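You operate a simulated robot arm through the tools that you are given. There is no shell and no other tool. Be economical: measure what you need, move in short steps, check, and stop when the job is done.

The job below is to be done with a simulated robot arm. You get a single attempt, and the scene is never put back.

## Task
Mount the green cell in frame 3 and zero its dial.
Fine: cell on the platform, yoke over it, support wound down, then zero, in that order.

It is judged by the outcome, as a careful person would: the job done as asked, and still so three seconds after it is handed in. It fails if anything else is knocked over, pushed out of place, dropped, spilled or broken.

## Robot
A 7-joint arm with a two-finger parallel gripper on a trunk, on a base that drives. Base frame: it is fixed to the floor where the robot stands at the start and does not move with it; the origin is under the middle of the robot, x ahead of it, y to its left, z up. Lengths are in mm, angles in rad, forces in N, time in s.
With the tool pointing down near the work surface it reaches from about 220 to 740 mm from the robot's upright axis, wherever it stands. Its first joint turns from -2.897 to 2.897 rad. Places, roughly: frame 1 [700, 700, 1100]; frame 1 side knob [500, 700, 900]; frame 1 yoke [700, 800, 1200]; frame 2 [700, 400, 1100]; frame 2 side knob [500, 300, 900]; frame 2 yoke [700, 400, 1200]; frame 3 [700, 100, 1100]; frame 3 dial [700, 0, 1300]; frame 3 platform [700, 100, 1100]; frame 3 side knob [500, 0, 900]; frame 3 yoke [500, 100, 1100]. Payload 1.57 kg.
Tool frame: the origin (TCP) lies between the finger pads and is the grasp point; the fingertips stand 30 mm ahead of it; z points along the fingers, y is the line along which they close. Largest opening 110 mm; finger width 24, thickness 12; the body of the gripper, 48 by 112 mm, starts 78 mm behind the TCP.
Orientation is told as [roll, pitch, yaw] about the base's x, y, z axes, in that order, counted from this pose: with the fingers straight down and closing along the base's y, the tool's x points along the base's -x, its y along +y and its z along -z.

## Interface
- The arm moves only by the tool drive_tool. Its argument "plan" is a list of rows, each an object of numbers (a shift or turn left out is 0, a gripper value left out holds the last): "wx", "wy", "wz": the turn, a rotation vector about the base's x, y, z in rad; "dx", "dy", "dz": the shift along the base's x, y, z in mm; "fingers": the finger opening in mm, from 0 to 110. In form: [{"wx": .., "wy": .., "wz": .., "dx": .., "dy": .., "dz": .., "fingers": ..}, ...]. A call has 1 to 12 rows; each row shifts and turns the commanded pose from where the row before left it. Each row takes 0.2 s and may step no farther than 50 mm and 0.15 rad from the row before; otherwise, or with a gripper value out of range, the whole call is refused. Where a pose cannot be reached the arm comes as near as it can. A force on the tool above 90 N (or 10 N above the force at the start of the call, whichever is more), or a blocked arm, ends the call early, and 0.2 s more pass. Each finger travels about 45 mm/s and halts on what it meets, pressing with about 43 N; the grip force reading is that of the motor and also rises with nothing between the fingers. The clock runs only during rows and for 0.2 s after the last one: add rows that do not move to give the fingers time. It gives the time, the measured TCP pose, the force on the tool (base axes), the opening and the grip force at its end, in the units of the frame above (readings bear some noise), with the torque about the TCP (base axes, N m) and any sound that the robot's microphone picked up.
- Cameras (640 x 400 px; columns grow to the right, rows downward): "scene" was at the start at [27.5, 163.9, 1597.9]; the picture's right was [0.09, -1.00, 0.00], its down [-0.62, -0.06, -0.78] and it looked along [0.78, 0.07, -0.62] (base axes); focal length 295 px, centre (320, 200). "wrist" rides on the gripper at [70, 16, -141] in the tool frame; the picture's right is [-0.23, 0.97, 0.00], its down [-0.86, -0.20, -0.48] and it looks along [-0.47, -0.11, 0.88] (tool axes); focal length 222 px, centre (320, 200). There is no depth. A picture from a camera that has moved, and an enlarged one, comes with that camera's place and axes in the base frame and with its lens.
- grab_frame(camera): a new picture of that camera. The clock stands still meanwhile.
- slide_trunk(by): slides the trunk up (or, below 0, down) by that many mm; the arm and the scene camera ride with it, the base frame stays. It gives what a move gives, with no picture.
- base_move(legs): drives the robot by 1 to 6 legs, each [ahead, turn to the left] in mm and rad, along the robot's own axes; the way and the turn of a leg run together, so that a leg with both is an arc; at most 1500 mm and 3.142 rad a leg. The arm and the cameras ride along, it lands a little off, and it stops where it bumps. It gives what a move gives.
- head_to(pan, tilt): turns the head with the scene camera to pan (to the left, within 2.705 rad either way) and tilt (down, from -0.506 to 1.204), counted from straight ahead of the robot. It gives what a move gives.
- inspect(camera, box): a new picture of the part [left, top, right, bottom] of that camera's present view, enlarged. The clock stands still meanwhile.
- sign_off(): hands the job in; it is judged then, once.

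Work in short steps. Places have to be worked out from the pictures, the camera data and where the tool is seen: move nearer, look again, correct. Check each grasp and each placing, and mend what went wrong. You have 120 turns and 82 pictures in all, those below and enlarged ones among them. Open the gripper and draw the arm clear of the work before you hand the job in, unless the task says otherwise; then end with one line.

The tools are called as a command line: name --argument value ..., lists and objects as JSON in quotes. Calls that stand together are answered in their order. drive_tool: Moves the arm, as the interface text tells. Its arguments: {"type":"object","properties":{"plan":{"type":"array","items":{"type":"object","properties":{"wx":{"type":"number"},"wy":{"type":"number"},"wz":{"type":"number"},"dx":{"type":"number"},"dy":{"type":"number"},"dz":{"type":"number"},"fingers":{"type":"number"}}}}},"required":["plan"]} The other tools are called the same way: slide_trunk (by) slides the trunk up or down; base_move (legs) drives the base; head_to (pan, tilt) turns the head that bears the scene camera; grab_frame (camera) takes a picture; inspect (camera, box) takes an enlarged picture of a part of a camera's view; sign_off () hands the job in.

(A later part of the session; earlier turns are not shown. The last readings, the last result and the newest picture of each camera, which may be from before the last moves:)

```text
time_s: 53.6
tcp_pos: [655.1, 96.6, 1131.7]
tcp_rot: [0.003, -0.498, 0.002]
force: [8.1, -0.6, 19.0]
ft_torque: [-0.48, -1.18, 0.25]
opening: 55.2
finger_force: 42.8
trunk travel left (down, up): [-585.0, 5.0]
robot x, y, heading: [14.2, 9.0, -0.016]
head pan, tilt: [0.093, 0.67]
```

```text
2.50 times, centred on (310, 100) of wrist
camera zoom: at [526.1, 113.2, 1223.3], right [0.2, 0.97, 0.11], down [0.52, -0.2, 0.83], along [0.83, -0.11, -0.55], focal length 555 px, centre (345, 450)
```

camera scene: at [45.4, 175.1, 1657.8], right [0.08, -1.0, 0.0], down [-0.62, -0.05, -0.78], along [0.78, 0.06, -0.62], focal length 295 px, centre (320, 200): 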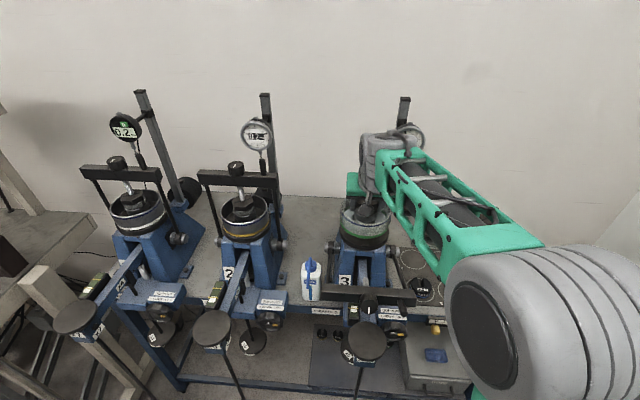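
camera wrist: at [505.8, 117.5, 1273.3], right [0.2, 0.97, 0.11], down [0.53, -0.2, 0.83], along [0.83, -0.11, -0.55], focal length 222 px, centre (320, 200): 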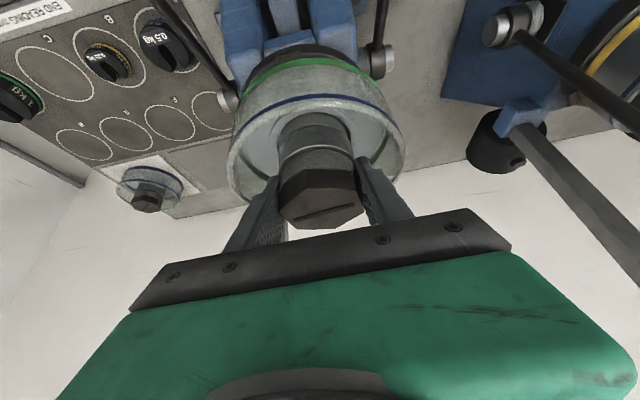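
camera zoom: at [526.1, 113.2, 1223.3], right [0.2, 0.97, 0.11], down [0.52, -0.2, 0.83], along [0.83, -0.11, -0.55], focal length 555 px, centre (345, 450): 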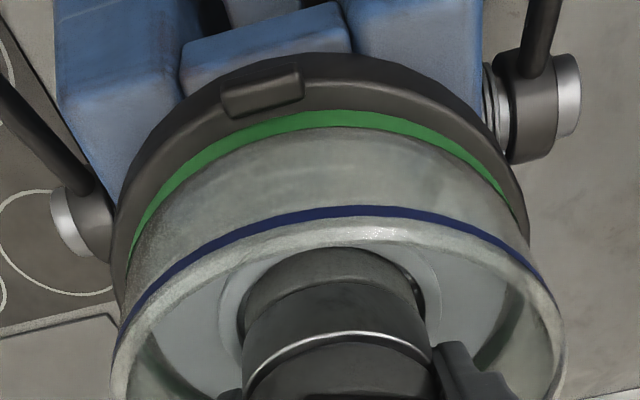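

The contact torque suggests the cell touches on one side only. I zoom in on frame 2's seated cell for comparison and look closer at this platform's rim.

inspect --camera "scene" --box '[205, 180, 285, 250]'

inspect --camera "wrist" --box '[230, 30, 330, 100]'

inspect --camera "scene" --box '[365, 205, 430, 255]'

```text
5.71 times, centred on (245, 215) of scene
camera zoom: at [44.3, 175.0, 1657.8], right [0.08, -1.0, 0.0], down [-0.62, -0.05, -0.78], along [0.78, 0.06, -0.62], focal length 1684 px, centre (749, 114)
```

zoom: 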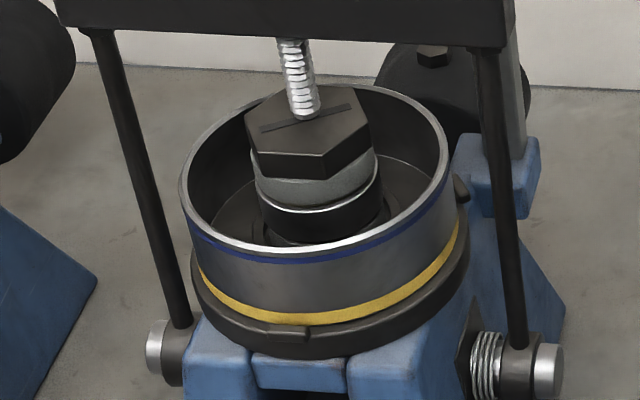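

```text
5.71 times, centred on (280, 65) of wrist
camera zoom: at [526.1, 113.2, 1223.3], right [0.2, 0.97, 0.11], down [0.52, -0.2, 0.83], along [0.83, -0.11, -0.55], focal length 1269 px, centre (549, 971)
```

zoom: 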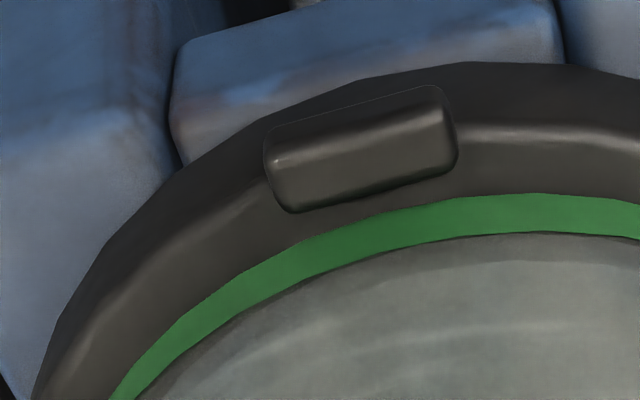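

```text
8.00 times, centred on (398, 230) of scene
camera zoom: at [44.3, 175.0, 1657.8], right [0.08, -1.0, 0.0], down [-0.62, -0.05, -0.78], along [0.78, 0.06, -0.62], focal length 2358 px, centre (-300, -40)
```

zoom: 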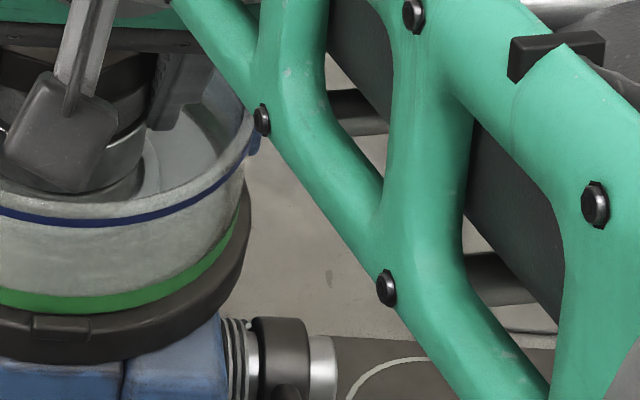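

The platform has small locating lugs: one in front and others at the rear left and right, as on frame 2. The torque says the cell is riding on the rear-right lug. I lift slightly, shift by (−2, +2.5) mm and lower again.

drive_tool --plan '[{"dz": 4}, {"dx": -2, "dy": 2.5}, {"dz": -4}, {"dz": -4}, {}]'

```text
time_s: 54.8
tcp_pos: [652.5, 97.3, 1132.0]
tcp_rot: [0.004, -0.504, -0.001]
force: [1.4, -4.5, 28.6]
ft_torque: [-0.98, 0.66, -0.16]
opening: 54.9
finger_force: 43.2
trunk travel left (down, up): [-585.0, 5.0]
robot x, y, heading: [11.8, 10.1, -0.011]
head pan, tilt: [0.093, 0.67]
```

The contact centroid is now between the front lug and the rear-right lug, so the cell must go toward +y. I shift (+1, +4) mm.

drive_tool --plan '[{"dz": 7}, {"dx": 1, "dy": 4}, {}, {"dz": -4}, {"dz": -3}, {}]'

```text
time_s: 56.2
tcp_pos: [652.3, 100.2, 1131.4]
tcp_rot: [0.005, -0.502, -0.001]
force: [-9.4, -7.2, 23.4]
ft_torque: [-0.9, 0.93, -0.35]
opening: 55.6
finger_force: 43.0
trunk travel left (down, up): [-585.0, 5.0]
robot x, y, heading: [15.1, 10.6, -0.014]
head pan, tilt: [0.093, 0.67]
```

Contact is always at TCP z ≈ 1131.5–1132, which would put the cell bottom at about 1068, my platform estimate. It may already be on the surface. I ease the load and look.

drive_tool --plan '[{"dz": 3}, {}]'

inspect --camera "wrist" --box '[230, 30, 430, 130]'

inspect --camera "scene" --box '[335, 200, 415, 260]'

```text
time_s: 56.8
tcp_pos: [652.5, 101.1, 1130.7]
tcp_rot: [0.002, -0.497, 0.002]
force: [-5.1, -7.7, 11.6]
ft_torque: [-0.42, -1.01, -0.04]
opening: 55.2
finger_force: 42.5
trunk travel left (down, up): [-585.0, 5.0]
robot x, y, heading: [13.9, 14.8, -0.016]
head pan, tilt: [0.093, 0.67]
```

```text
3.20 times, centred on (330, 80) of wrist
camera zoom: at [523.4, 117.7, 1222.6], right [0.2, 0.97, 0.11], down [0.52, -0.2, 0.83], along [0.83, -0.11, -0.55], focal length 711 px, centre (288, 584)
```

zoom: 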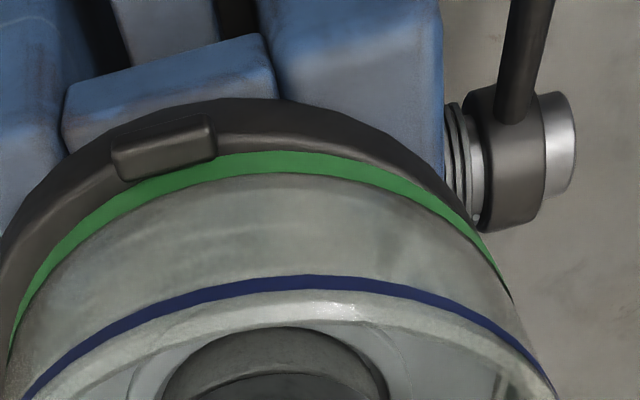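

```text
6.67 times, centred on (375, 230) of scene
camera zoom: at [42.6, 173.7, 1658.0], right [0.08, -1.0, 0.0], down [-0.62, -0.05, -0.78], along [0.78, 0.06, -0.62], focal length 1965 px, centre (-47, 0)
```

zoom: 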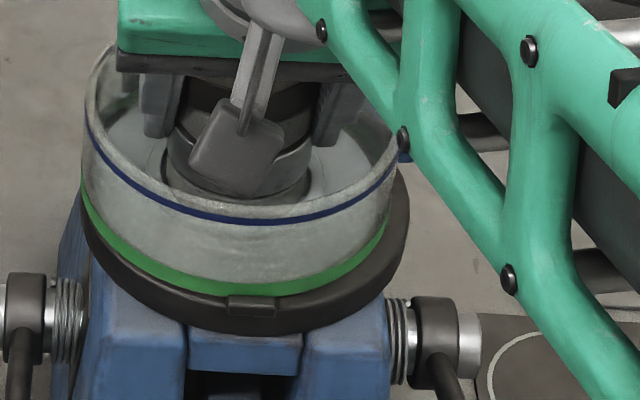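

At this spot the cell is clearly about 4 mm too far to +y. The first pose, near (655, 97.5), matched frame 2's seated margins best. I go back there and lower gently.

drive_tool --plan '[{"dz": 6}, {"dx": 2.5, "dy": -3.5}, {}]'

drive_tool --plan '[{"dz": -3}, {"dz": -2}, {"dz": -2}, {}]'

inspect --camera "scene" --box '[335, 200, 415, 260]'

```text
time_s: 57.6
tcp_pos: [656.1, 99.0, 1134.4]
tcp_rot: [-0.001, -0.493, 0.003]
force: [-0.1, -0.6, -9.1]
ft_torque: [0.01, 0.0, 0.02]
opening: 55.4
finger_force: 42.7
trunk travel left (down, up): [-585.0, 5.0]
robot x, y, heading: [15.7, 10.9, -0.016]
head pan, tilt: [0.093, 0.67]
```

```text
time_s: 58.6
tcp_pos: [657.2, 97.9, 1132.1]
tcp_rot: [0.0, -0.499, 0.001]
force: [-1.8, -2.5, 0.4]
ft_torque: [-0.25, -0.47, -0.11]
opening: 55.3
finger_force: 43.3
trunk travel left (down, up): [-585.0, 5.0]
robot x, y, heading: [15.6, 13.1, -0.017]
head pan, tilt: [0.093, 0.67]
```

```text
6.67 times, centred on (375, 230) of scene
camera zoom: at [44.4, 174.7, 1658.0], right [0.08, -1.0, 0.0], down [-0.62, -0.05, -0.78], along [0.78, 0.06, -0.62], focal length 1965 px, centre (-47, 0)
```

zoom: 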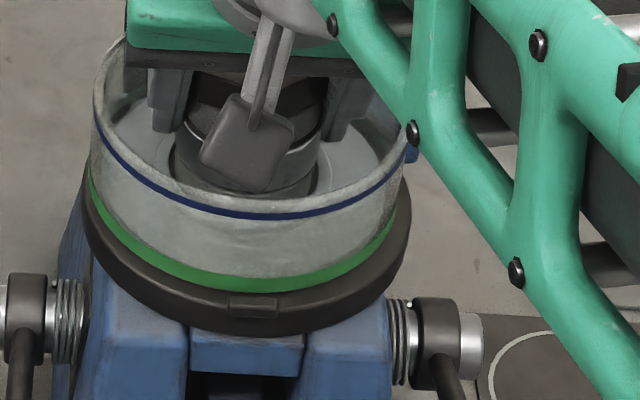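

Now about 3 mm too far back by frame 2's margins, with the contact at the rear right. I lift, shift (−3, −1) and lower.

drive_tool --plan '[{"dz": 3}, {"dx": -3, "dy": -1}, {}, {"dz": -3}, {"dz": -2}, {}]'

inspect --camera "scene" --box '[335, 200, 415, 260]'

```text
time_s: 60.0
tcp_pos: [653.0, 99.5, 1131.2]
tcp_rot: [0.0, -0.504, 0.004]
force: [-3.3, 2.7, 18.8]
ft_torque: [-0.93, 1.1, -0.16]
opening: 55.1
finger_force: 42.7
trunk travel left (down, up): [-585.0, 5.0]
robot x, y, heading: [13.8, 12.1, -0.013]
head pan, tilt: [0.093, 0.67]
```

```text
6.67 times, centred on (375, 230) of scene
camera zoom: at [42.6, 175.2, 1658.2], right [0.08, -1.0, 0.0], down [-0.62, -0.05, -0.78], along [0.78, 0.06, -0.62], focal length 1965 px, centre (-47, 0)
```

zoom: 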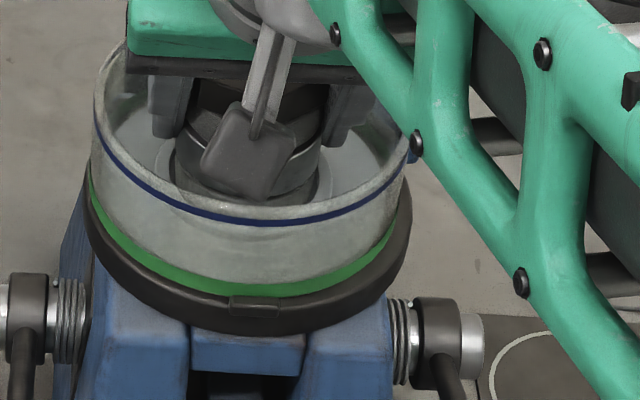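

The front margin now equals frame 2's, and only y is about 2 mm high. I make a small final shift, lower to light contact and open to let it settle.

drive_tool --plan '[{"dz": 4}, {"dx": 1, "dy": -2}, {}, {"dz": -3}, {}]'

drive_tool --plan '[{"fingers": 72}, {}, {}]'

inspect --camera "scene" --box '[335, 200, 415, 260]'

inspect --camera "wrist" --box '[200, 20, 420, 180]'

```text
time_s: 61.2
tcp_pos: [653.5, 96.1, 1130.2]
tcp_rot: [0.004, -0.498, 0.002]
force: [-1.3, 4.5, 10.0]
ft_torque: [-0.09, -1.02, 0.23]
opening: 55.3
finger_force: 42.9
trunk travel left (down, up): [-585.0, 5.0]
robot x, y, heading: [15.4, 13.4, -0.015]
head pan, tilt: [0.093, 0.67]
```

```text
time_s: 62.0
tcp_pos: [653.7, 96.3, 1130.0]
tcp_rot: [0.001, -0.496, 0.002]
force: [0.1, -0.1, -0.1]
ft_torque: [0.0, 0.02, -0.05]
opening: 72.2
finger_force: 0.0
trunk travel left (down, up): [-585.0, 5.0]
robot x, y, heading: [16.1, 12.0, -0.02]
head pan, tilt: [0.093, 0.67]
```

```text
6.67 times, centred on (375, 230) of scene
camera zoom: at [44.7, 175.1, 1657.9], right [0.08, -1.0, 0.0], down [-0.62, -0.05, -0.78], along [0.78, 0.06, -0.62], focal length 1965 px, centre (-47, 0)
```

zoom: 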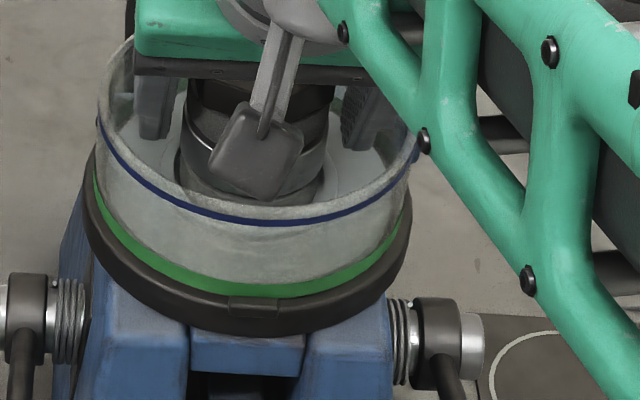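

```text
2.50 times, centred on (310, 100) of wrist
camera zoom: at [524.9, 112.3, 1220.8], right [0.2, 0.97, 0.11], down [0.52, -0.2, 0.83], along [0.83, -0.11, -0.55], focal length 555 px, centre (345, 450)
```

zoom: 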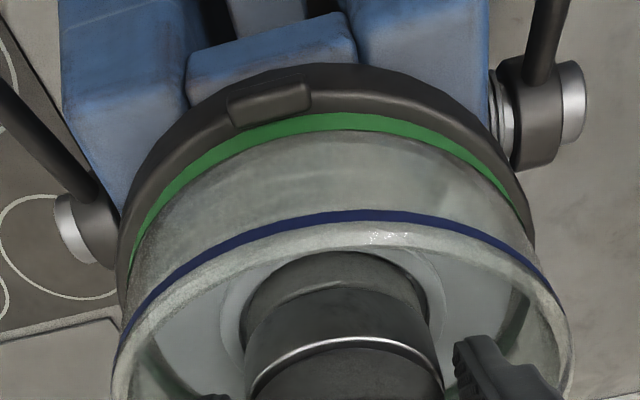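

The cell looks centred and settled with the fingers open. I retreat along the tool axis and view it unobstructed.

drive_tool --plan '[{"dx": -9.6, "dz": 17.5}, {"dx": -19, "dz": 35}, {"dx": -19, "dz": 35}, {"dx": -45}, {"dx": -45}, {"dx": -10, "dy": 45}, {"dy": 50}, {"dy": 50}, {"dy": 50}, {"dy": 40}, {}]'

grab_frame --camera "scene"

```text
time_s: 64.4
tcp_pos: [506.7, 333.6, 1215.5]
tcp_rot: [0.002, -0.495, 0.001]
force: [-0.2, 0.5, -0.3]
ft_torque: [-0.02, 0.0, 0.01]
opening: 72.3
finger_force: 0.0
trunk travel left (down, up): [-585.0, 5.0]
robot x, y, heading: [18.6, 10.8, -0.012]
head pan, tilt: [0.093, 0.67]
```

```text
31 pictures are left
camera scene: at [44.6, 174.9, 1657.9], right [0.08, -1.0, 0.0], down [-0.62, -0.05, -0.78], along [0.78, 0.06, -0.62], focal length 295 px, centre (320, 200)
```

scene: 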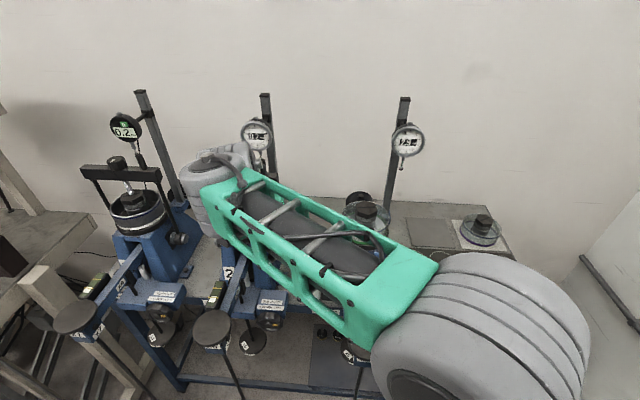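

I have 31 pictures left, so I must be sparing. I move the arm to the right, clear of frame 3, and take one zoomed picture.

drive_tool --plan '[{"dy": -50}, {"dy": -50}, {"dy": -50}, {"dy": -50}, {"dy": -50}, {"dy": -50}, {"dy": -50}, {"dy": -50}, {"dy": -50}, {"dy": -45}, {"wy": 0.12}, {"wy": 0.12}]'

inspect --camera "scene" --box '[300, 90, 460, 370]'

```text
time_s: 67.0
tcp_pos: [508.7, -166.1, 1216.4]
tcp_rot: [0.002, -0.254, 0.002]
force: [0.7, 0.0, 0.1]
ft_torque: [0.0, -0.02, 0.0]
opening: 72.0
finger_force: 0.0
trunk travel left (down, up): [-585.0, 5.0]
robot x, y, heading: [15.2, 8.2, -0.013]
head pan, tilt: [0.093, 0.67]
```

```text
1.43 times, centred on (380, 230) of scene
camera zoom: at [45.2, 174.9, 1657.9], right [0.08, -1.0, 0.0], down [-0.62, -0.05, -0.78], along [0.78, 0.06, -0.62], focal length 421 px, centre (234, 157)
```

zoom: 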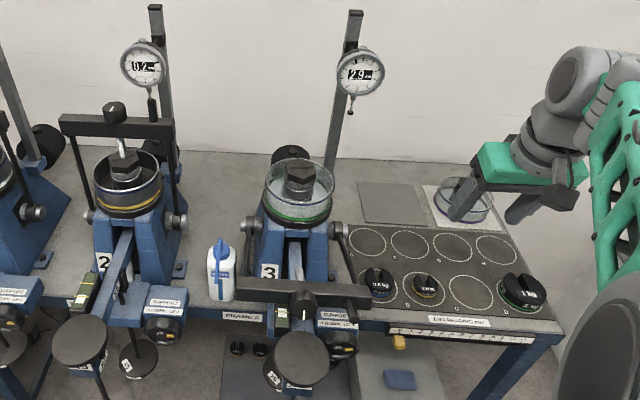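

The cell stands well on the platform. Next I zoom in on the yoke with the support knob, and on the dial.

inspect --camera "scene" --box '[325, 230, 425, 370]'

inspect --camera "scene" --box '[375, 110, 435, 180]'

```text
2.86 times, centred on (375, 300) of scene
camera zoom: at [45.2, 174.9, 1657.9], right [0.08, -1.0, 0.0], down [-0.62, -0.05, -0.78], along [0.78, 0.06, -0.62], focal length 842 px, centre (163, -86)
```

zoom: 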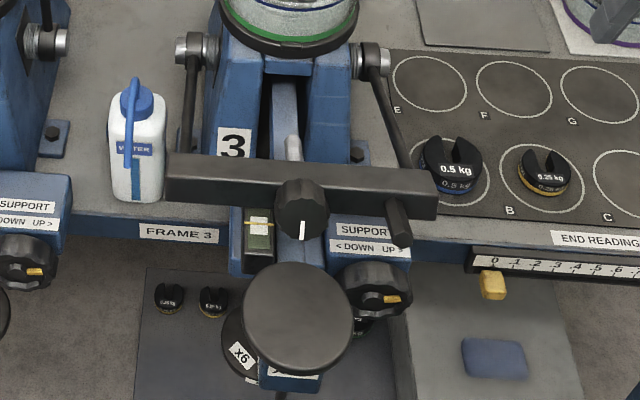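

```text
5.71 times, centred on (405, 145) of scene
camera zoom: at [45.2, 174.9, 1657.9], right [0.08, -1.0, 0.0], down [-0.62, -0.05, -0.78], along [0.78, 0.06, -0.62], focal length 1684 px, centre (-166, 514)
```

zoom: 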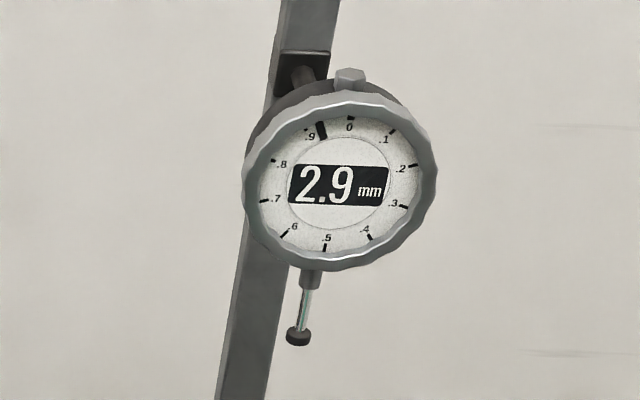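

Triangulating, the yoke pivots near x 655, z 998, with its span centred at y ≈ 96. The bar lies forward near (440, 1090), and its screw knob points toward the robot at about (400, 95, 1100). I will grip the knob with the fingers closing along y, parallel to the pivot axis, and swing it up. First I back the base off and lean the tool nearly level.

base_move --legs '[[-195, 0.014]]'

drive_tool --plan '[{"wy": -0.14, "dz": -10}, {"wy": -0.14, "dz": -10, "dy": 20}, {"wy": -0.14, "dz": -10, "dy": 45}, {"wy": -0.14, "dz": -10, "dy": 45}, {"wy": -0.14, "dz": -10, "dy": 45}, {"wy": -0.13, "dz": -10, "dy": 45}, {"wy": -0.12, "dz": -10, "dy": 45}, {"dy": 17}, {}]'

grab_frame --camera "wrist"

```text
time_s: 68.6
tcp_pos: [314.5, -156.4, 1216.8]
tcp_rot: [0.002, -0.258, 0.016]
force: [0.0, -0.3, 0.0]
ft_torque: [0.0, -0.07, 0.02]
opening: 72.1
finger_force: 0.1
trunk travel left (down, up): [-585.0, 5.0]
robot x, y, heading: [-181.4, 11.7, -0.001]
head pan, tilt: [0.093, 0.67]
```

```text
time_s: 70.6
tcp_pos: [315.3, 106.8, 1146.1]
tcp_rot: [-0.036, -1.208, 0.045]
force: [0.0, 0.2, -0.5]
ft_torque: [-0.02, -0.01, 0.0]
opening: 72.1
finger_force: 0.0
trunk travel left (down, up): [-585.0, 5.0]
robot x, y, heading: [-182.4, 11.4, 0.003]
head pan, tilt: [0.093, 0.67]
```

```text
27 pictures are left
camera wrist: at [158.0, 122.5, 1130.7], right [0.07, 0.98, 0.2], down [-0.14, -0.19, 0.97], along [0.99, -0.1, 0.12], focal length 222 px, centre (320, 200)
```

wrist: 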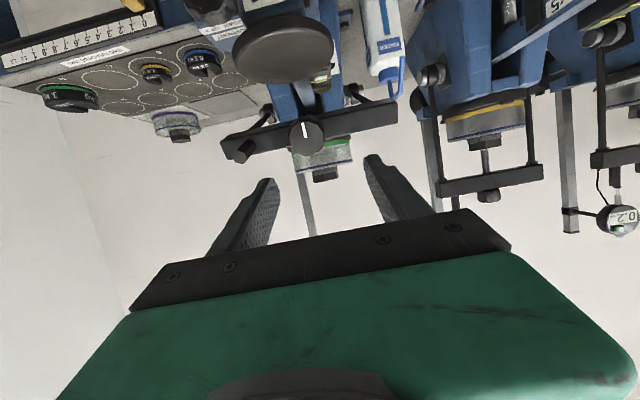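

The knob sits at about (390, 98, 1092), almost coaxial with the tool. I line up on its axis and advance so the fingers straddle it.

drive_tool --plan '[{"dx": 15, "dy": -9, "dz": -18}, {"dx": 10, "dz": -17}, {"dx": 19, "dz": -7}, {"dx": 19, "dz": -7}, {}]'

grab_frame --camera "wrist"

```text
time_s: 71.8
tcp_pos: [377.7, 97.3, 1096.3]
tcp_rot: [-0.037, -1.205, 0.045]
force: [-0.5, 0.2, 0.0]
ft_torque: [0.02, 0.0, 0.0]
opening: 72.2
finger_force: 0.0
trunk travel left (down, up): [-585.0, 5.0]
robot x, y, heading: [-181.1, 14.5, 0.003]
head pan, tilt: [0.093, 0.67]
```

```text
26 pictures are left
camera wrist: at [220.0, 112.7, 1082.4], right [0.07, 0.98, 0.2], down [-0.14, -0.19, 0.97], along [0.99, -0.1, 0.12], focal length 222 px, centre (320, 200)
```

wrist: 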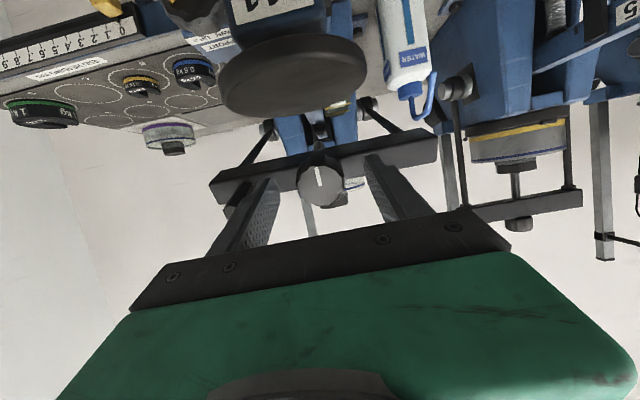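

The knob is centred between the fingers. I advance 16 mm more and close.

drive_tool --plan '[{"dx": 8, "dz": -3}, {"dx": 7, "dz": -3}, {}]'

drive_tool --plan '[{"fingers": 20}, {}, {}, {}, {}]'

grab_frame --camera "wrist"

```text
time_s: 72.6
tcp_pos: [391.6, 97.0, 1091.1]
tcp_rot: [-0.037, -1.206, 0.047]
force: [0.2, 0.2, -0.1]
ft_torque: [-0.02, 0.02, -0.02]
opening: 71.8
finger_force: 0.0
trunk travel left (down, up): [-585.0, 5.0]
robot x, y, heading: [-180.6, 12.8, 0.001]
head pan, tilt: [0.093, 0.67]
```

```text
time_s: 73.8
tcp_pos: [392.6, 97.1, 1091.6]
tcp_rot: [-0.04, -1.206, 0.047]
force: [-0.1, -0.1, 0.4]
ft_torque: [-0.3, -0.05, -0.57]
opening: 39.5
finger_force: 42.2
trunk travel left (down, up): [-585.0, 5.0]
robot x, y, heading: [-176.2, 11.2, 0.001]
head pan, tilt: [0.093, 0.67]
```

```text
25 pictures are left
camera wrist: at [234.8, 112.2, 1076.2], right [0.07, 0.98, 0.2], down [-0.14, -0.19, 0.97], along [0.99, -0.1, 0.12], focal length 222 px, centre (320, 200)
```

wrist: 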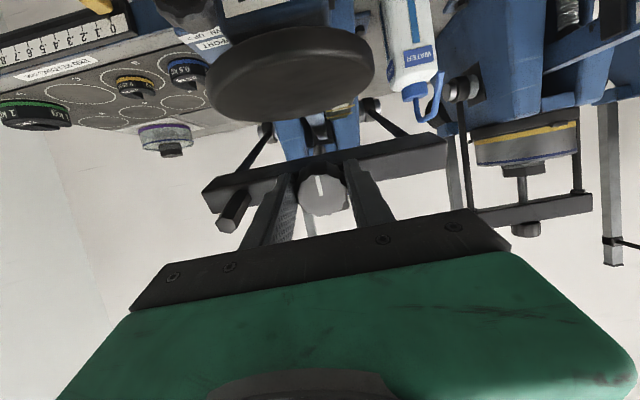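

The knob is gripped (39.5 mm). I start swinging the yoke up along the arc about the pivot, two steps first, watching the force.

drive_tool --plan '[{"dx": 8, "dz": 19.5}, {"dx": 9, "dz": 19}, {"dx": 11, "dz": 18}, {"dx": 11.5, "dz": 17.5}, {}]'

```text
time_s: 75.0
tcp_pos: [433.2, 97.3, 1164.8]
tcp_rot: [-0.037, -1.203, 0.046]
force: [4.0, -0.1, -11.2]
ft_torque: [-0.31, 1.19, -0.45]
opening: 39.0
finger_force: 44.5
trunk travel left (down, up): [-585.0, 5.0]
robot x, y, heading: [-179.7, 11.6, -0.002]
head pan, tilt: [0.093, 0.67]
```

The yoke follows with small forces. I continue the arc.

drive_tool --plan '[{"dx": 13, "dz": 16.5}, {"dx": 14, "dz": 15}, {"dx": 15.5, "dz": 14}, {"dx": 16, "dz": 13}, {}]'

drive_tool --plan '[{"dx": 17.5, "dz": 11.5}, {"dx": 18, "dz": 10.5}, {"dx": 19, "dz": 9}, {}]'

inspect --camera "scene" --box '[330, 80, 450, 220]'

```text
time_s: 76.2
tcp_pos: [491.3, 97.4, 1225.9]
tcp_rot: [-0.036, -1.21, 0.046]
force: [4.8, -1.9, -5.0]
ft_torque: [0.08, -0.57, 0.02]
opening: 38.4
finger_force: 28.1
trunk travel left (down, up): [-585.0, 5.0]
robot x, y, heading: [-184.5, 12.5, 0.003]
head pan, tilt: [0.093, 0.67]
```

```text
time_s: 77.2
tcp_pos: [547.4, 96.3, 1255.4]
tcp_rot: [-0.037, -1.206, 0.046]
force: [2.0, -1.7, -7.1]
ft_torque: [0.28, -0.42, 0.08]
opening: 38.7
finger_force: 30.3
trunk travel left (down, up): [-585.0, 5.0]
robot x, y, heading: [-182.2, 10.3, -0.0]
head pan, tilt: [0.093, 0.67]
```

```text
2.86 times, centred on (390, 150) of scene
camera zoom: at [-151.9, 176.6, 1657.9], right [0.09, -1.0, 0.0], down [-0.62, -0.06, -0.78], along [0.78, 0.07, -0.62], focal length 842 px, centre (120, 343)
```

zoom: 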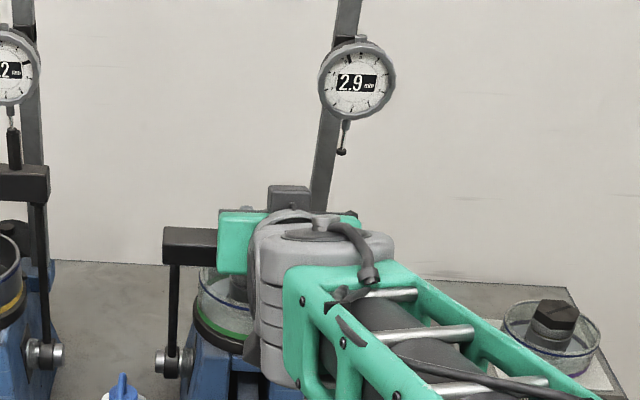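

It tracks well. I continue to about 10° short of upright, then look again.

drive_tool --plan '[{"dx": 19, "dz": 7.5}, {"dx": 20, "dz": 6}, {"dx": 20, "dz": 4}, {}]'

inspect --camera "scene" --box '[330, 80, 450, 220]'

```text
time_s: 78.2
tcp_pos: [605.8, 96.8, 1271.1]
tcp_rot: [-0.037, -1.206, 0.046]
force: [-1.5, -3.3, -5.9]
ft_torque: [0.26, 0.48, -0.01]
opening: 38.5
finger_force: 44.0
trunk travel left (down, up): [-585.0, 5.0]
robot x, y, heading: [-182.3, 11.7, 0.001]
head pan, tilt: [0.093, 0.67]
```

```text
2.86 times, centred on (390, 150) of scene
camera zoom: at [-152.4, 176.2, 1657.9], right [0.09, -1.0, 0.0], down [-0.62, -0.06, -0.78], along [0.78, 0.07, -0.62], focal length 842 px, centre (120, 343)
```

zoom: 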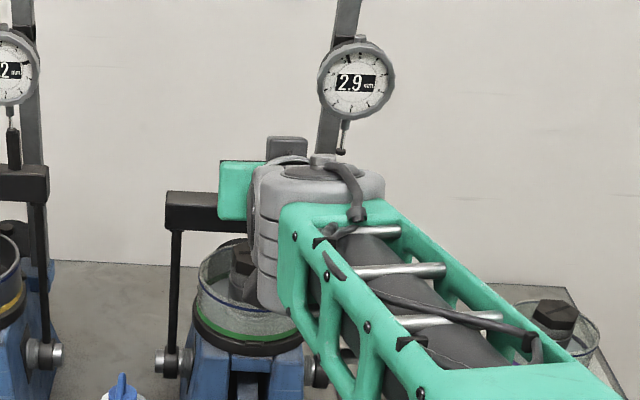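

Nearly there. I do the last part slowly, with a force check.

drive_tool --plan '[{"dx": 14, "dz": 2.5}, {"dx": 13, "dz": 2}, {"dx": 10, "dz": 1}, {}]'

inspect --camera "scene" --box '[330, 80, 450, 220]'

```text
time_s: 79.2
tcp_pos: [641.5, 95.3, 1276.0]
tcp_rot: [-0.036, -1.203, 0.047]
force: [-4.5, -5.8, -10.4]
ft_torque: [0.07, 1.23, -0.04]
opening: 38.3
finger_force: 44.1
trunk travel left (down, up): [-585.0, 5.0]
robot x, y, heading: [-177.5, 12.1, 0.003]
head pan, tilt: [0.093, 0.67]
```

```text
2.86 times, centred on (390, 150) of scene
camera zoom: at [-152.2, 176.0, 1657.9], right [0.09, -1.0, 0.0], down [-0.62, -0.06, -0.78], along [0.78, 0.07, -0.62], focal length 842 px, centre (120, 343)
```

zoom: 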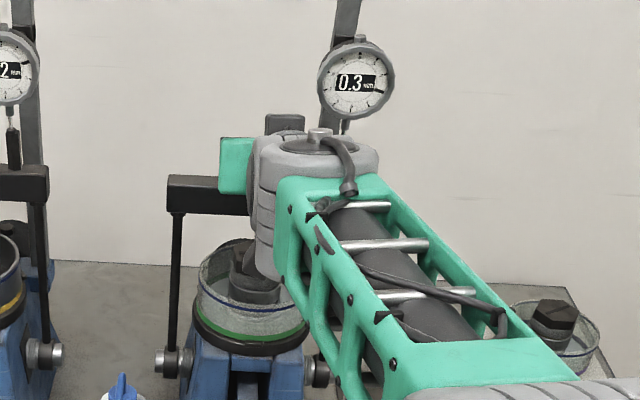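

The dial now reads 0.3, so the peg has engaged the plunger. I push the last few millimetres until it seats.

drive_tool --plan '[{"dx": 6, "dz": 0.5}, {"dx": 5}, {}]'

inspect --camera "scene" --box '[330, 80, 450, 220]'

```text
time_s: 80.0
tcp_pos: [653.0, 97.0, 1277.7]
tcp_rot: [-0.036, -1.205, 0.046]
force: [-5.6, -3.8, -12.0]
ft_torque: [0.05, 1.28, -0.03]
opening: 38.5
finger_force: 44.2
trunk travel left (down, up): [-585.0, 5.0]
robot x, y, heading: [-180.6, 14.6, 0.005]
head pan, tilt: [0.093, 0.67]
```

```text
2.86 times, centred on (390, 150) of scene
camera zoom: at [-152.2, 176.2, 1657.9], right [0.09, -1.0, 0.0], down [-0.62, -0.06, -0.78], along [0.78, 0.07, -0.62], focal length 842 px, centre (120, 343)
```

zoom: 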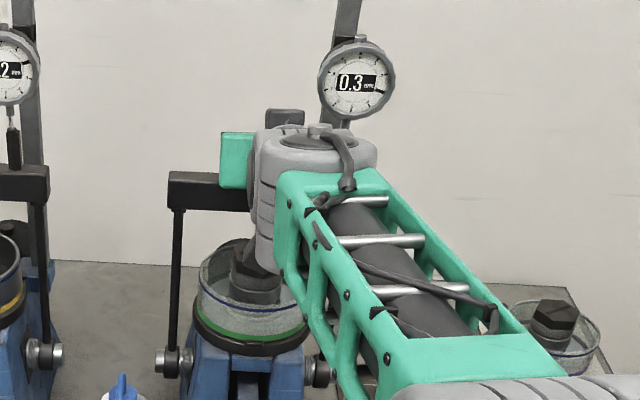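

The reading holds at 0.3. I feel for the stop with a slight further push before letting go.

drive_tool --plan '[{"dx": 4}, {"dx": 3}, {}]'

```text
time_s: 80.8
tcp_pos: [657.6, 95.6, 1276.5]
tcp_rot: [-0.037, -1.201, 0.045]
force: [-25.3, -6.3, -18.9]
ft_torque: [0.12, 0.27, -0.09]
opening: 38.4
finger_force: 44.1
trunk travel left (down, up): [-585.0, 5.0]
robot x, y, heading: [-182.8, 13.6, 0.003]
head pan, tilt: [0.093, 0.67]
```

A firm stop is felt at x ≈ 656. I relax 2 mm and open. The palm is in front, so it would catch the yoke if it leaned back. Then I look.

drive_tool --plan '[{"dx": -2}, {"fingers": 64}, {}, {}, {}, {}]'

inspect --camera "wrist" --box '[180, 20, 460, 220]'

```text
time_s: 82.2
tcp_pos: [657.7, 97.3, 1279.4]
tcp_rot: [-0.037, -1.206, 0.046]
force: [0.6, -0.6, 0.0]
ft_torque: [0.0, 0.0, 0.02]
opening: 63.9
finger_force: 0.0
trunk travel left (down, up): [-585.0, 5.0]
robot x, y, heading: [-181.9, 18.5, -0.001]
head pan, tilt: [0.093, 0.67]
```

```text
2.00 times, centred on (320, 120) of wrist
camera zoom: at [500.5, 112.7, 1264.2], right [0.07, 0.98, 0.2], down [-0.14, -0.19, 0.97], along [0.99, -0.1, 0.12], focal length 444 px, centre (320, 360)
```

zoom: 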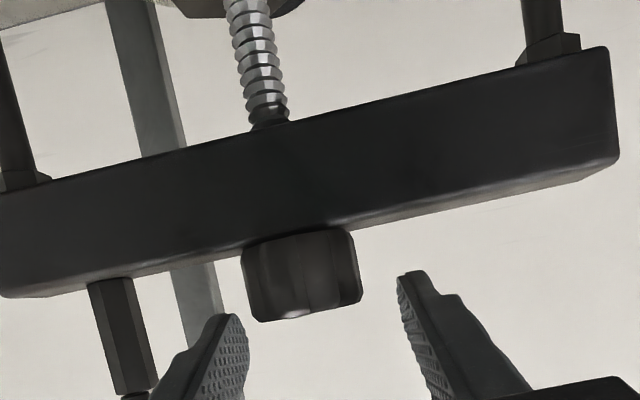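

The yoke stands upright by itself with no force on the tool. I back straight out along −x, clear of the dial, and view the state.

drive_tool --plan '[{"dx": -20}, {"dx": -40}, {"dx": -45}, {"dx": -45}, {"dx": -40, "dy": -20}, {"dy": -45, "dx": -20}, {"dy": -48}, {"dy": -48}, {"dy": -48}, {"dy": -45}]'

inspect --camera "scene" --box '[290, 60, 430, 260]'

```text
time_s: 84.4
tcp_pos: [445.8, -157.7, 1278.2]
tcp_rot: [-0.037, -1.206, 0.046]
force: [-0.4, -0.6, 0.1]
ft_torque: [0.05, -0.01, -0.04]
opening: 64.3
finger_force: 0.0
trunk travel left (down, up): [-585.0, 5.0]
robot x, y, heading: [-180.7, 15.1, 0.003]
head pan, tilt: [0.093, 0.67]
```

```text
2.00 times, centred on (360, 160) of scene
camera zoom: at [-152.9, 176.0, 1658.0], right [0.09, -1.0, 0.0], down [-0.62, -0.06, -0.78], along [0.78, 0.07, -0.62], focal length 590 px, centre (240, 280)
```

zoom: 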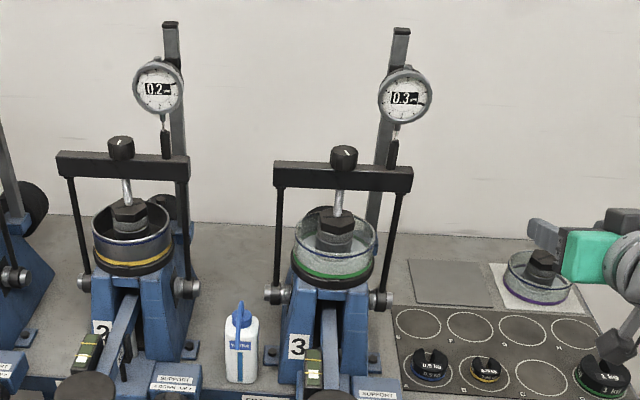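

Frame 3 now looks just like frame 2: cell, yoke and dial in place, reading 0.3. Next is the support knob near (457, 7, 900). I bring the tool back, level it and go down in front of the knob to look at it.

drive_tool --plan '[{"dx": -45}, {"dx": -45}, {"dx": -45}, {"dx": -20, "dy": 35}, {"dy": 40, "dz": -25}, {"dy": 40, "dz": -25}, {"dz": -48}, {"dz": -48}, {"dz": -48}, {"dz": -48}, {"dz": -48}, {"dz": -48}]'

drive_tool --plan '[{"wy": -0.12, "dz": -20}, {"wy": -0.12, "dz": -10}, {"wy": -0.12, "dy": 20}, {"dy": 20}, {}]'

grab_frame --camera "wrist"

```text
time_s: 87.0
tcp_pos: [293.7, -42.5, 938.3]
tcp_rot: [-0.043, -1.209, 0.051]
force: [-0.6, -0.4, -0.1]
ft_torque: [-0.01, -0.01, -0.02]
opening: 63.9
finger_force: 0.0
trunk travel left (down, up): [-585.0, 5.0]
robot x, y, heading: [-182.6, 10.6, 0.002]
head pan, tilt: [0.093, 0.67]
```

```text
time_s: 87.5
tcp_pos: [304.0, -53.2, 990.1]
tcp_rot: [-0.245, -1.4, 0.244]
force: [-1.3, 0.8, 0.3]
ft_torque: [-0.02, 0.01, -0.02]
opening: 64.1
finger_force: 0.1
out of reach, approached as far as the arm can: row 2
trunk travel left (down, up): [-585.0, 5.0]
robot x, y, heading: [-179.5, 11.7, 0.001]
head pan, tilt: [0.093, 0.67]
stopped in row 2: the arm was blocked; the commanded pose is now the measured one
```

```text
18 pictures are left
camera wrist: at [152.0, -38.3, 944.4], right [0.03, 0.98, 0.18], down [-0.33, -0.16, 0.93], along [0.94, -0.09, 0.32], focal length 222 px, centre (320, 200)
```

wrist: 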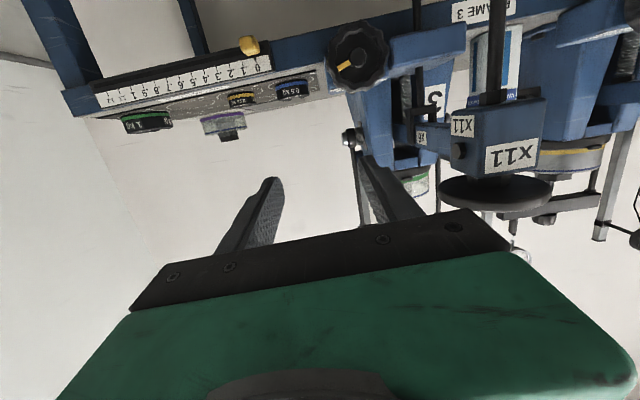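

The arm ran into a joint limit reaching this low, while the knob is near (468, 6, 874). I lift the arm a bit and lower the trunk so that the arm works at a comfortable height.

drive_tool --plan '[{"dz": 40}, {"dz": 40}, {"dz": 40}, {"dz": 30}, {}]'

slide_trunk --by -260

drive_tool --plan '[{"wy": -0.085}, {"wy": -0.08}, {"dy": 30}, {"dy": 30}, {}]'

```text
time_s: 88.7
tcp_pos: [304.0, -53.2, 1136.5]
tcp_rot: [-0.216, -1.397, 0.216]
force: [-1.4, 0.0, 0.2]
ft_torque: [0.02, 0.04, -0.01]
opening: 63.9
finger_force: 0.0
trunk travel left (down, up): [-585.0, 5.0]
robot x, y, heading: [-179.5, 15.8, 0.001]
head pan, tilt: [0.093, 0.67]
```

```text
time_s: 91.4
tcp_pos: [303.2, -54.1, 876.4]
tcp_rot: [-0.22, -1.396, 0.22]
force: [-0.1, -0.2, -0.1]
ft_torque: [0.04, 0.01, -0.03]
opening: 64.0
finger_force: 0.1
trunk travel left (down, up): [-325.0, 265.0]
robot x, y, heading: [-187.5, 13.4, 0.001]
head pan, tilt: [0.093, 0.67]
```

```text
time_s: 92.6
tcp_pos: [304.3, 6.3, 875.9]
tcp_rot: [-1.431, -1.535, 1.427]
force: [0.2, 0.7, 0.7]
ft_torque: [-0.02, 0.0, 0.02]
opening: 63.7
finger_force: 0.0
trunk travel left (down, up): [-325.0, 265.0]
robot x, y, heading: [-181.6, 9.8, 0.008]
head pan, tilt: [0.093, 0.67]
```

Now the tool is level, facing the knob. I take a look at it, enlarged.

inspect --camera "wrist" --box '[200, 20, 440, 200]'

```text
2.22 times, centred on (320, 110) of wrist
camera zoom: at [161.4, 21.2, 807.2], right [0.0, 0.98, 0.19], down [-0.47, -0.17, 0.86], along [0.88, -0.09, 0.47], focal length 494 px, centre (320, 400)
```

zoom: 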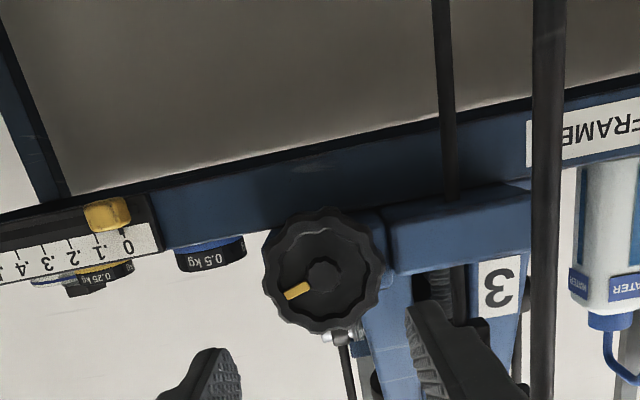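

The knob is at about (460, 8, 881), some 72 mm across. I open to 95, centre on it and advance with care.

drive_tool --plan '[{"fingers": 95, "dz": 5, "dy": 2}, {"dx": 40}, {"dx": 40}, {"dx": 40}, {"dx": 15}, {}]'

grab_frame --camera "wrist"

```text
time_s: 94.0
tcp_pos: [438.6, 7.2, 880.9]
tcp_rot: [-1.427, -1.533, 1.425]
force: [-0.5, -0.3, 0.7]
ft_torque: [-0.02, 0.02, 0.01]
opening: 95.0
finger_force: 0.0
trunk travel left (down, up): [-325.0, 265.0]
robot x, y, heading: [-176.7, 15.2, 0.002]
head pan, tilt: [0.093, 0.67]
```

```text
16 pictures are left
camera wrist: at [296.2, 22.7, 811.0], right [0.0, 0.98, 0.19], down [-0.47, -0.17, 0.86], along [0.88, -0.09, 0.47], focal length 222 px, centre (320, 200)
```

wrist: 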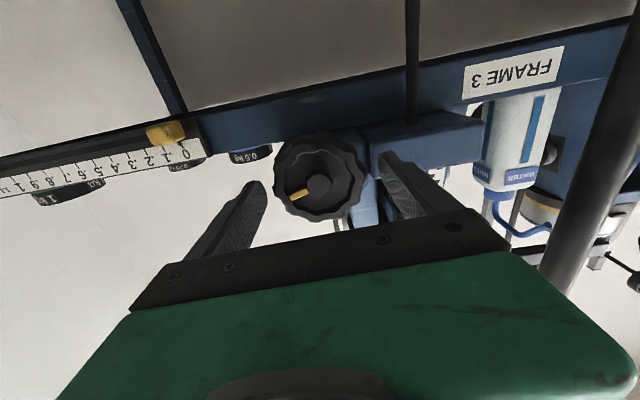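

The knob face is at x ≈ 475–485, z ≈ 885. I advance 25 mm more, raised 4 mm, then close.

drive_tool --plan '[{"dz": 4, "dx": 10}, {"dx": 15}, {"dx": 8}, {}]'

drive_tool --plan '[{"fingers": 55}, {}, {}, {}]'

grab_frame --camera "wrist"

```text
time_s: 94.6
tcp_pos: [444.3, 9.5, 882.8]
tcp_rot: [-1.293, -1.536, 1.292]
force: [-62.7, -3.4, 22.1]
ft_torque: [1.01, -1.26, 3.04]
opening: 92.0
finger_force: 0.0
trunk travel left (down, up): [-325.0, 265.0]
robot x, y, heading: [-182.3, 15.1, 0.002]
head pan, tilt: [0.093, 0.67]
stopped in row 2: the force on the tool passed its limit at 105 N (the readings are from after the stop); the commanded pose is now the measured one
```

```text
time_s: 95.6
tcp_pos: [445.0, 13.2, 883.1]
tcp_rot: [-1.291, -1.533, 1.292]
force: [-80.5, 30.1, 25.8]
ft_torque: [0.84, -1.55, 4.55]
opening: 83.9
finger_force: 16.5
trunk travel left (down, up): [-325.0, 265.0]
robot x, y, heading: [-178.3, 12.6, 0.013]
head pan, tilt: [0.093, 0.67]
```

```text
15 pictures are left
camera wrist: at [302.6, 27.2, 814.6], right [0.0, 0.98, 0.19], down [-0.47, -0.17, 0.87], along [0.88, -0.09, 0.46], focal length 222 px, centre (320, 200)
```

wrist: 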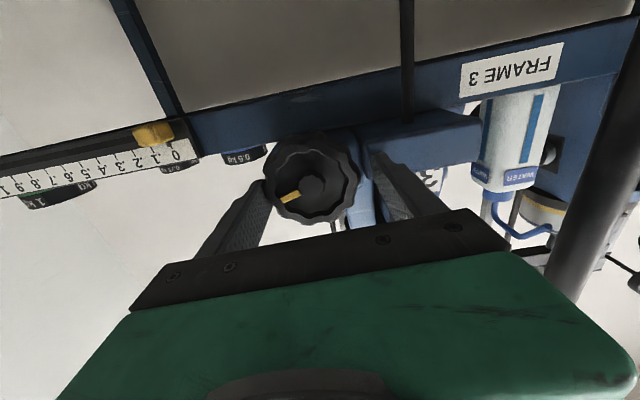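

The +y fingertip met the support box face at x ≈ 474. I open, back off 5 mm, re-centre and close again.

drive_tool --plan '[{"fingers": 95}, {"dx": -6, "dy": -3}, {"dz": -2}, {}, {"fingers": 55}, {}, {}, {}]'

grab_frame --camera "wrist"

```text
time_s: 97.4
tcp_pos: [444.4, 6.8, 871.7]
tcp_rot: [-0.952, -1.524, 0.952]
force: [-12.2, 11.1, -12.2]
ft_torque: [-0.14, 0.39, 0.29]
opening: 71.7
finger_force: 33.4
trunk travel left (down, up): [-325.0, 265.0]
robot x, y, heading: [-183.7, 14.9, -0.001]
head pan, tilt: [0.093, 0.67]
```

```text
14 pictures are left
camera wrist: at [301.0, 21.2, 806.4], right [0.01, 0.98, 0.19], down [-0.46, -0.17, 0.87], along [0.89, -0.09, 0.45], focal length 222 px, centre (320, 200)
```

wrist: 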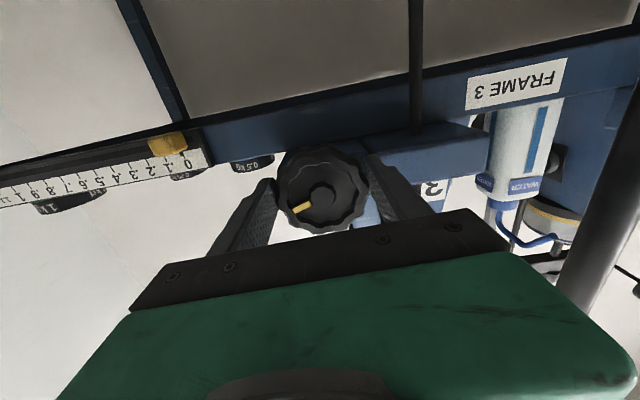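

The grip is on but a few mm below the knob's centre. I re-open, raise 6 mm and close again.

drive_tool --plan '[{"fingers": 90}, {}, {"dz": 6}, {}, {"fingers": 55}, {}, {}, {}]'

```text
time_s: 99.2
tcp_pos: [445.7, 7.2, 883.6]
tcp_rot: [-1.151, -1.533, 1.149]
force: [-21.6, 20.7, -4.8]
ft_torque: [-0.44, -0.01, 1.55]
opening: 73.3
finger_force: 10.4
trunk travel left (down, up): [-325.0, 265.0]
robot x, y, heading: [-183.7, 12.2, 0.007]
head pan, tilt: [0.093, 0.67]
```

There is residual contact with the box, so I relieve (−3, +2) mm and try a first CCW (DOWN) turn of 0.5 rad.

drive_tool --plan '[{"dx": -3, "dy": 2}, {}, {"wx": -0.12}, {"wx": -0.12}, {"wx": -0.12}, {"wx": -0.12}, {}]'

grab_frame --camera "wrist"

```text
time_s: 100.8
tcp_pos: [443.8, 8.9, 884.4]
tcp_rot: [-1.544, -1.05, 1.539]
force: [19.7, 10.2, 10.2]
ft_torque: [0.03, 0.02, 0.01]
opening: 71.2
finger_force: 44.9
trunk travel left (down, up): [-325.0, 265.0]
robot x, y, heading: [-183.1, 12.8, 0.005]
head pan, tilt: [0.093, 0.67]
```

```text
13 pictures are left
camera wrist: at [301.6, -9.4, 817.0], right [0.01, 0.96, -0.29], down [-0.47, 0.26, 0.85], along [0.89, 0.13, 0.45], focal length 222 px, centre (320, 200)
```

wrist: 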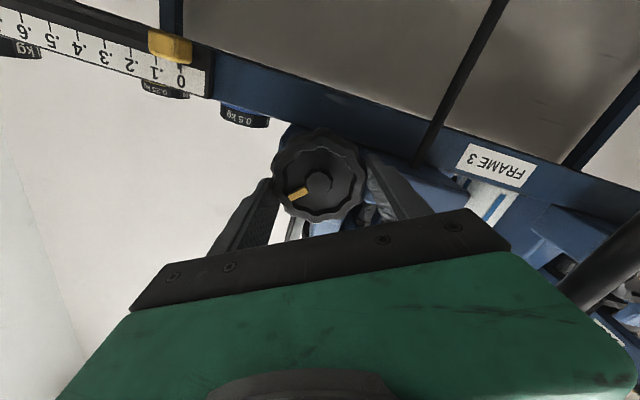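

The knob turned with the gripper. I continue the DOWN stroke and watch the torque.

drive_tool --plan '[{"wx": -0.13}, {"wx": -0.13}, {"wx": -0.13}, {"wx": -0.13}, {"wx": -0.13}, {"wx": -0.13}, {"wx": -0.13}, {"wx": -0.13}, {}]'

```text
time_s: 102.8
tcp_pos: [443.5, 8.5, 879.5]
tcp_rot: [-1.567, -0.01, 1.552]
force: [18.9, 18.6, 1.3]
ft_torque: [-0.04, -0.82, 0.66]
opening: 70.8
finger_force: 45.3
trunk travel left (down, up): [-325.0, 265.0]
robot x, y, heading: [-183.9, 15.2, 0.004]
head pan, tilt: [0.093, 0.67]
```

It turned smoothly to about 1.5 rad. I continue with slight relief.

drive_tool --plan '[{"wx": -0.13, "dx": 1, "dy": 1}, {"wx": -0.13, "dy": 1}, {"wx": -0.13}, {"wx": -0.13}, {"wx": -0.13}, {"wx": -0.13}, {"wx": -0.13}, {"wx": -0.13}, {}]'

inspect --camera "scene" --box '[300, 60, 440, 300]'

```text
time_s: 104.8
tcp_pos: [443.1, 8.3, 879.1]
tcp_rot: [-1.591, 1.029, 1.542]
force: [-12.0, -20.5, -23.5]
ft_torque: [0.08, -0.01, -1.1]
opening: 70.8
finger_force: 45.5
trunk travel left (down, up): [-325.0, 265.0]
robot x, y, heading: [-181.9, 13.9, 0.002]
head pan, tilt: [0.093, 0.67]
```

```text
1.67 times, centred on (370, 180) of scene
camera zoom: at [-153.4, 175.1, 1397.9], right [0.09, -1.0, 0.0], down [-0.62, -0.06, -0.78], along [0.78, 0.07, -0.62], focal length 491 px, centre (237, 233)
```

zoom: 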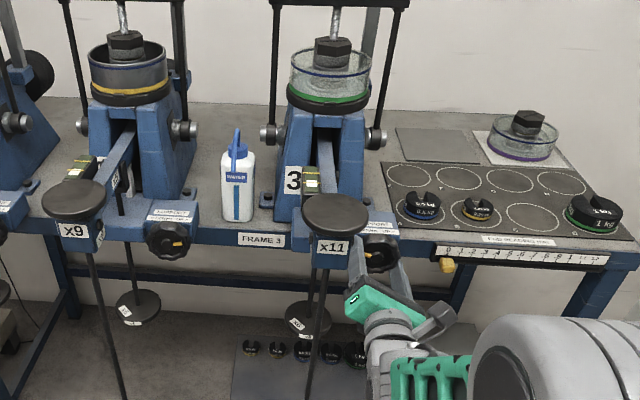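

About 2.6 rad turned so far with no hard stop. I zoom in on the levers of frames 2 and 3 to compare the support positions.

inspect --camera "scene" --box '[225, 140, 415, 260]'

```text
3.33 times, centred on (320, 200) of scene
camera zoom: at [-153.4, 175.1, 1397.9], right [0.09, -1.0, 0.0], down [-0.62, -0.06, -0.78], along [0.78, 0.07, -0.62], focal length 983 px, centre (320, 200)
```

zoom: 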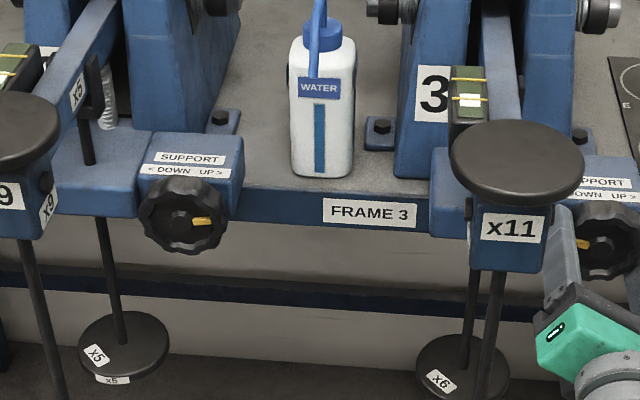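

The pointer has come round CCW to the left, as intended. I keep winding: open, withdraw 40 mm, rotate back, and re-grip for another stroke.

drive_tool --plan '[{"fingers": 92}, {}, {"dx": -20}, {"dx": -22, "wx": 0.14}, {"wx": 0.145}, {"wx": 0.145}, {"wx": 0.145}, {"wx": 0.145}, {"wx": 0.145}, {"wx": 0.145}, {"wx": 0.145}, {"wx": 0.145}]'

drive_tool --plan '[{"wx": 0.145}, {"wx": 0.145}, {"wx": 0.145}, {"wx": 0.145}, {"wx": 0.145}, {"wx": 0.145}, {"wx": 0.145}, {"wx": 0.145}, {}]'

```text
time_s: 107.4
tcp_pos: [402.3, 9.0, 881.3]
tcp_rot: [-1.567, -0.275, 1.551]
force: [-0.2, -0.7, -0.3]
ft_torque: [0.0, 0.01, 0.01]
opening: 92.3
finger_force: 0.0
trunk travel left (down, up): [-325.0, 265.0]
robot x, y, heading: [-183.3, 14.8, 0.006]
head pan, tilt: [0.093, 0.67]
```

```text
time_s: 109.4
tcp_pos: [401.2, 10.0, 881.4]
tcp_rot: [-1.425, -1.433, 1.424]
force: [-0.1, -0.9, -0.3]
ft_torque: [-0.02, 0.02, 0.01]
opening: 91.9
finger_force: 0.1
trunk travel left (down, up): [-325.0, 265.0]
robot x, y, heading: [-181.2, 11.6, 0.004]
head pan, tilt: [0.093, 0.67]
```

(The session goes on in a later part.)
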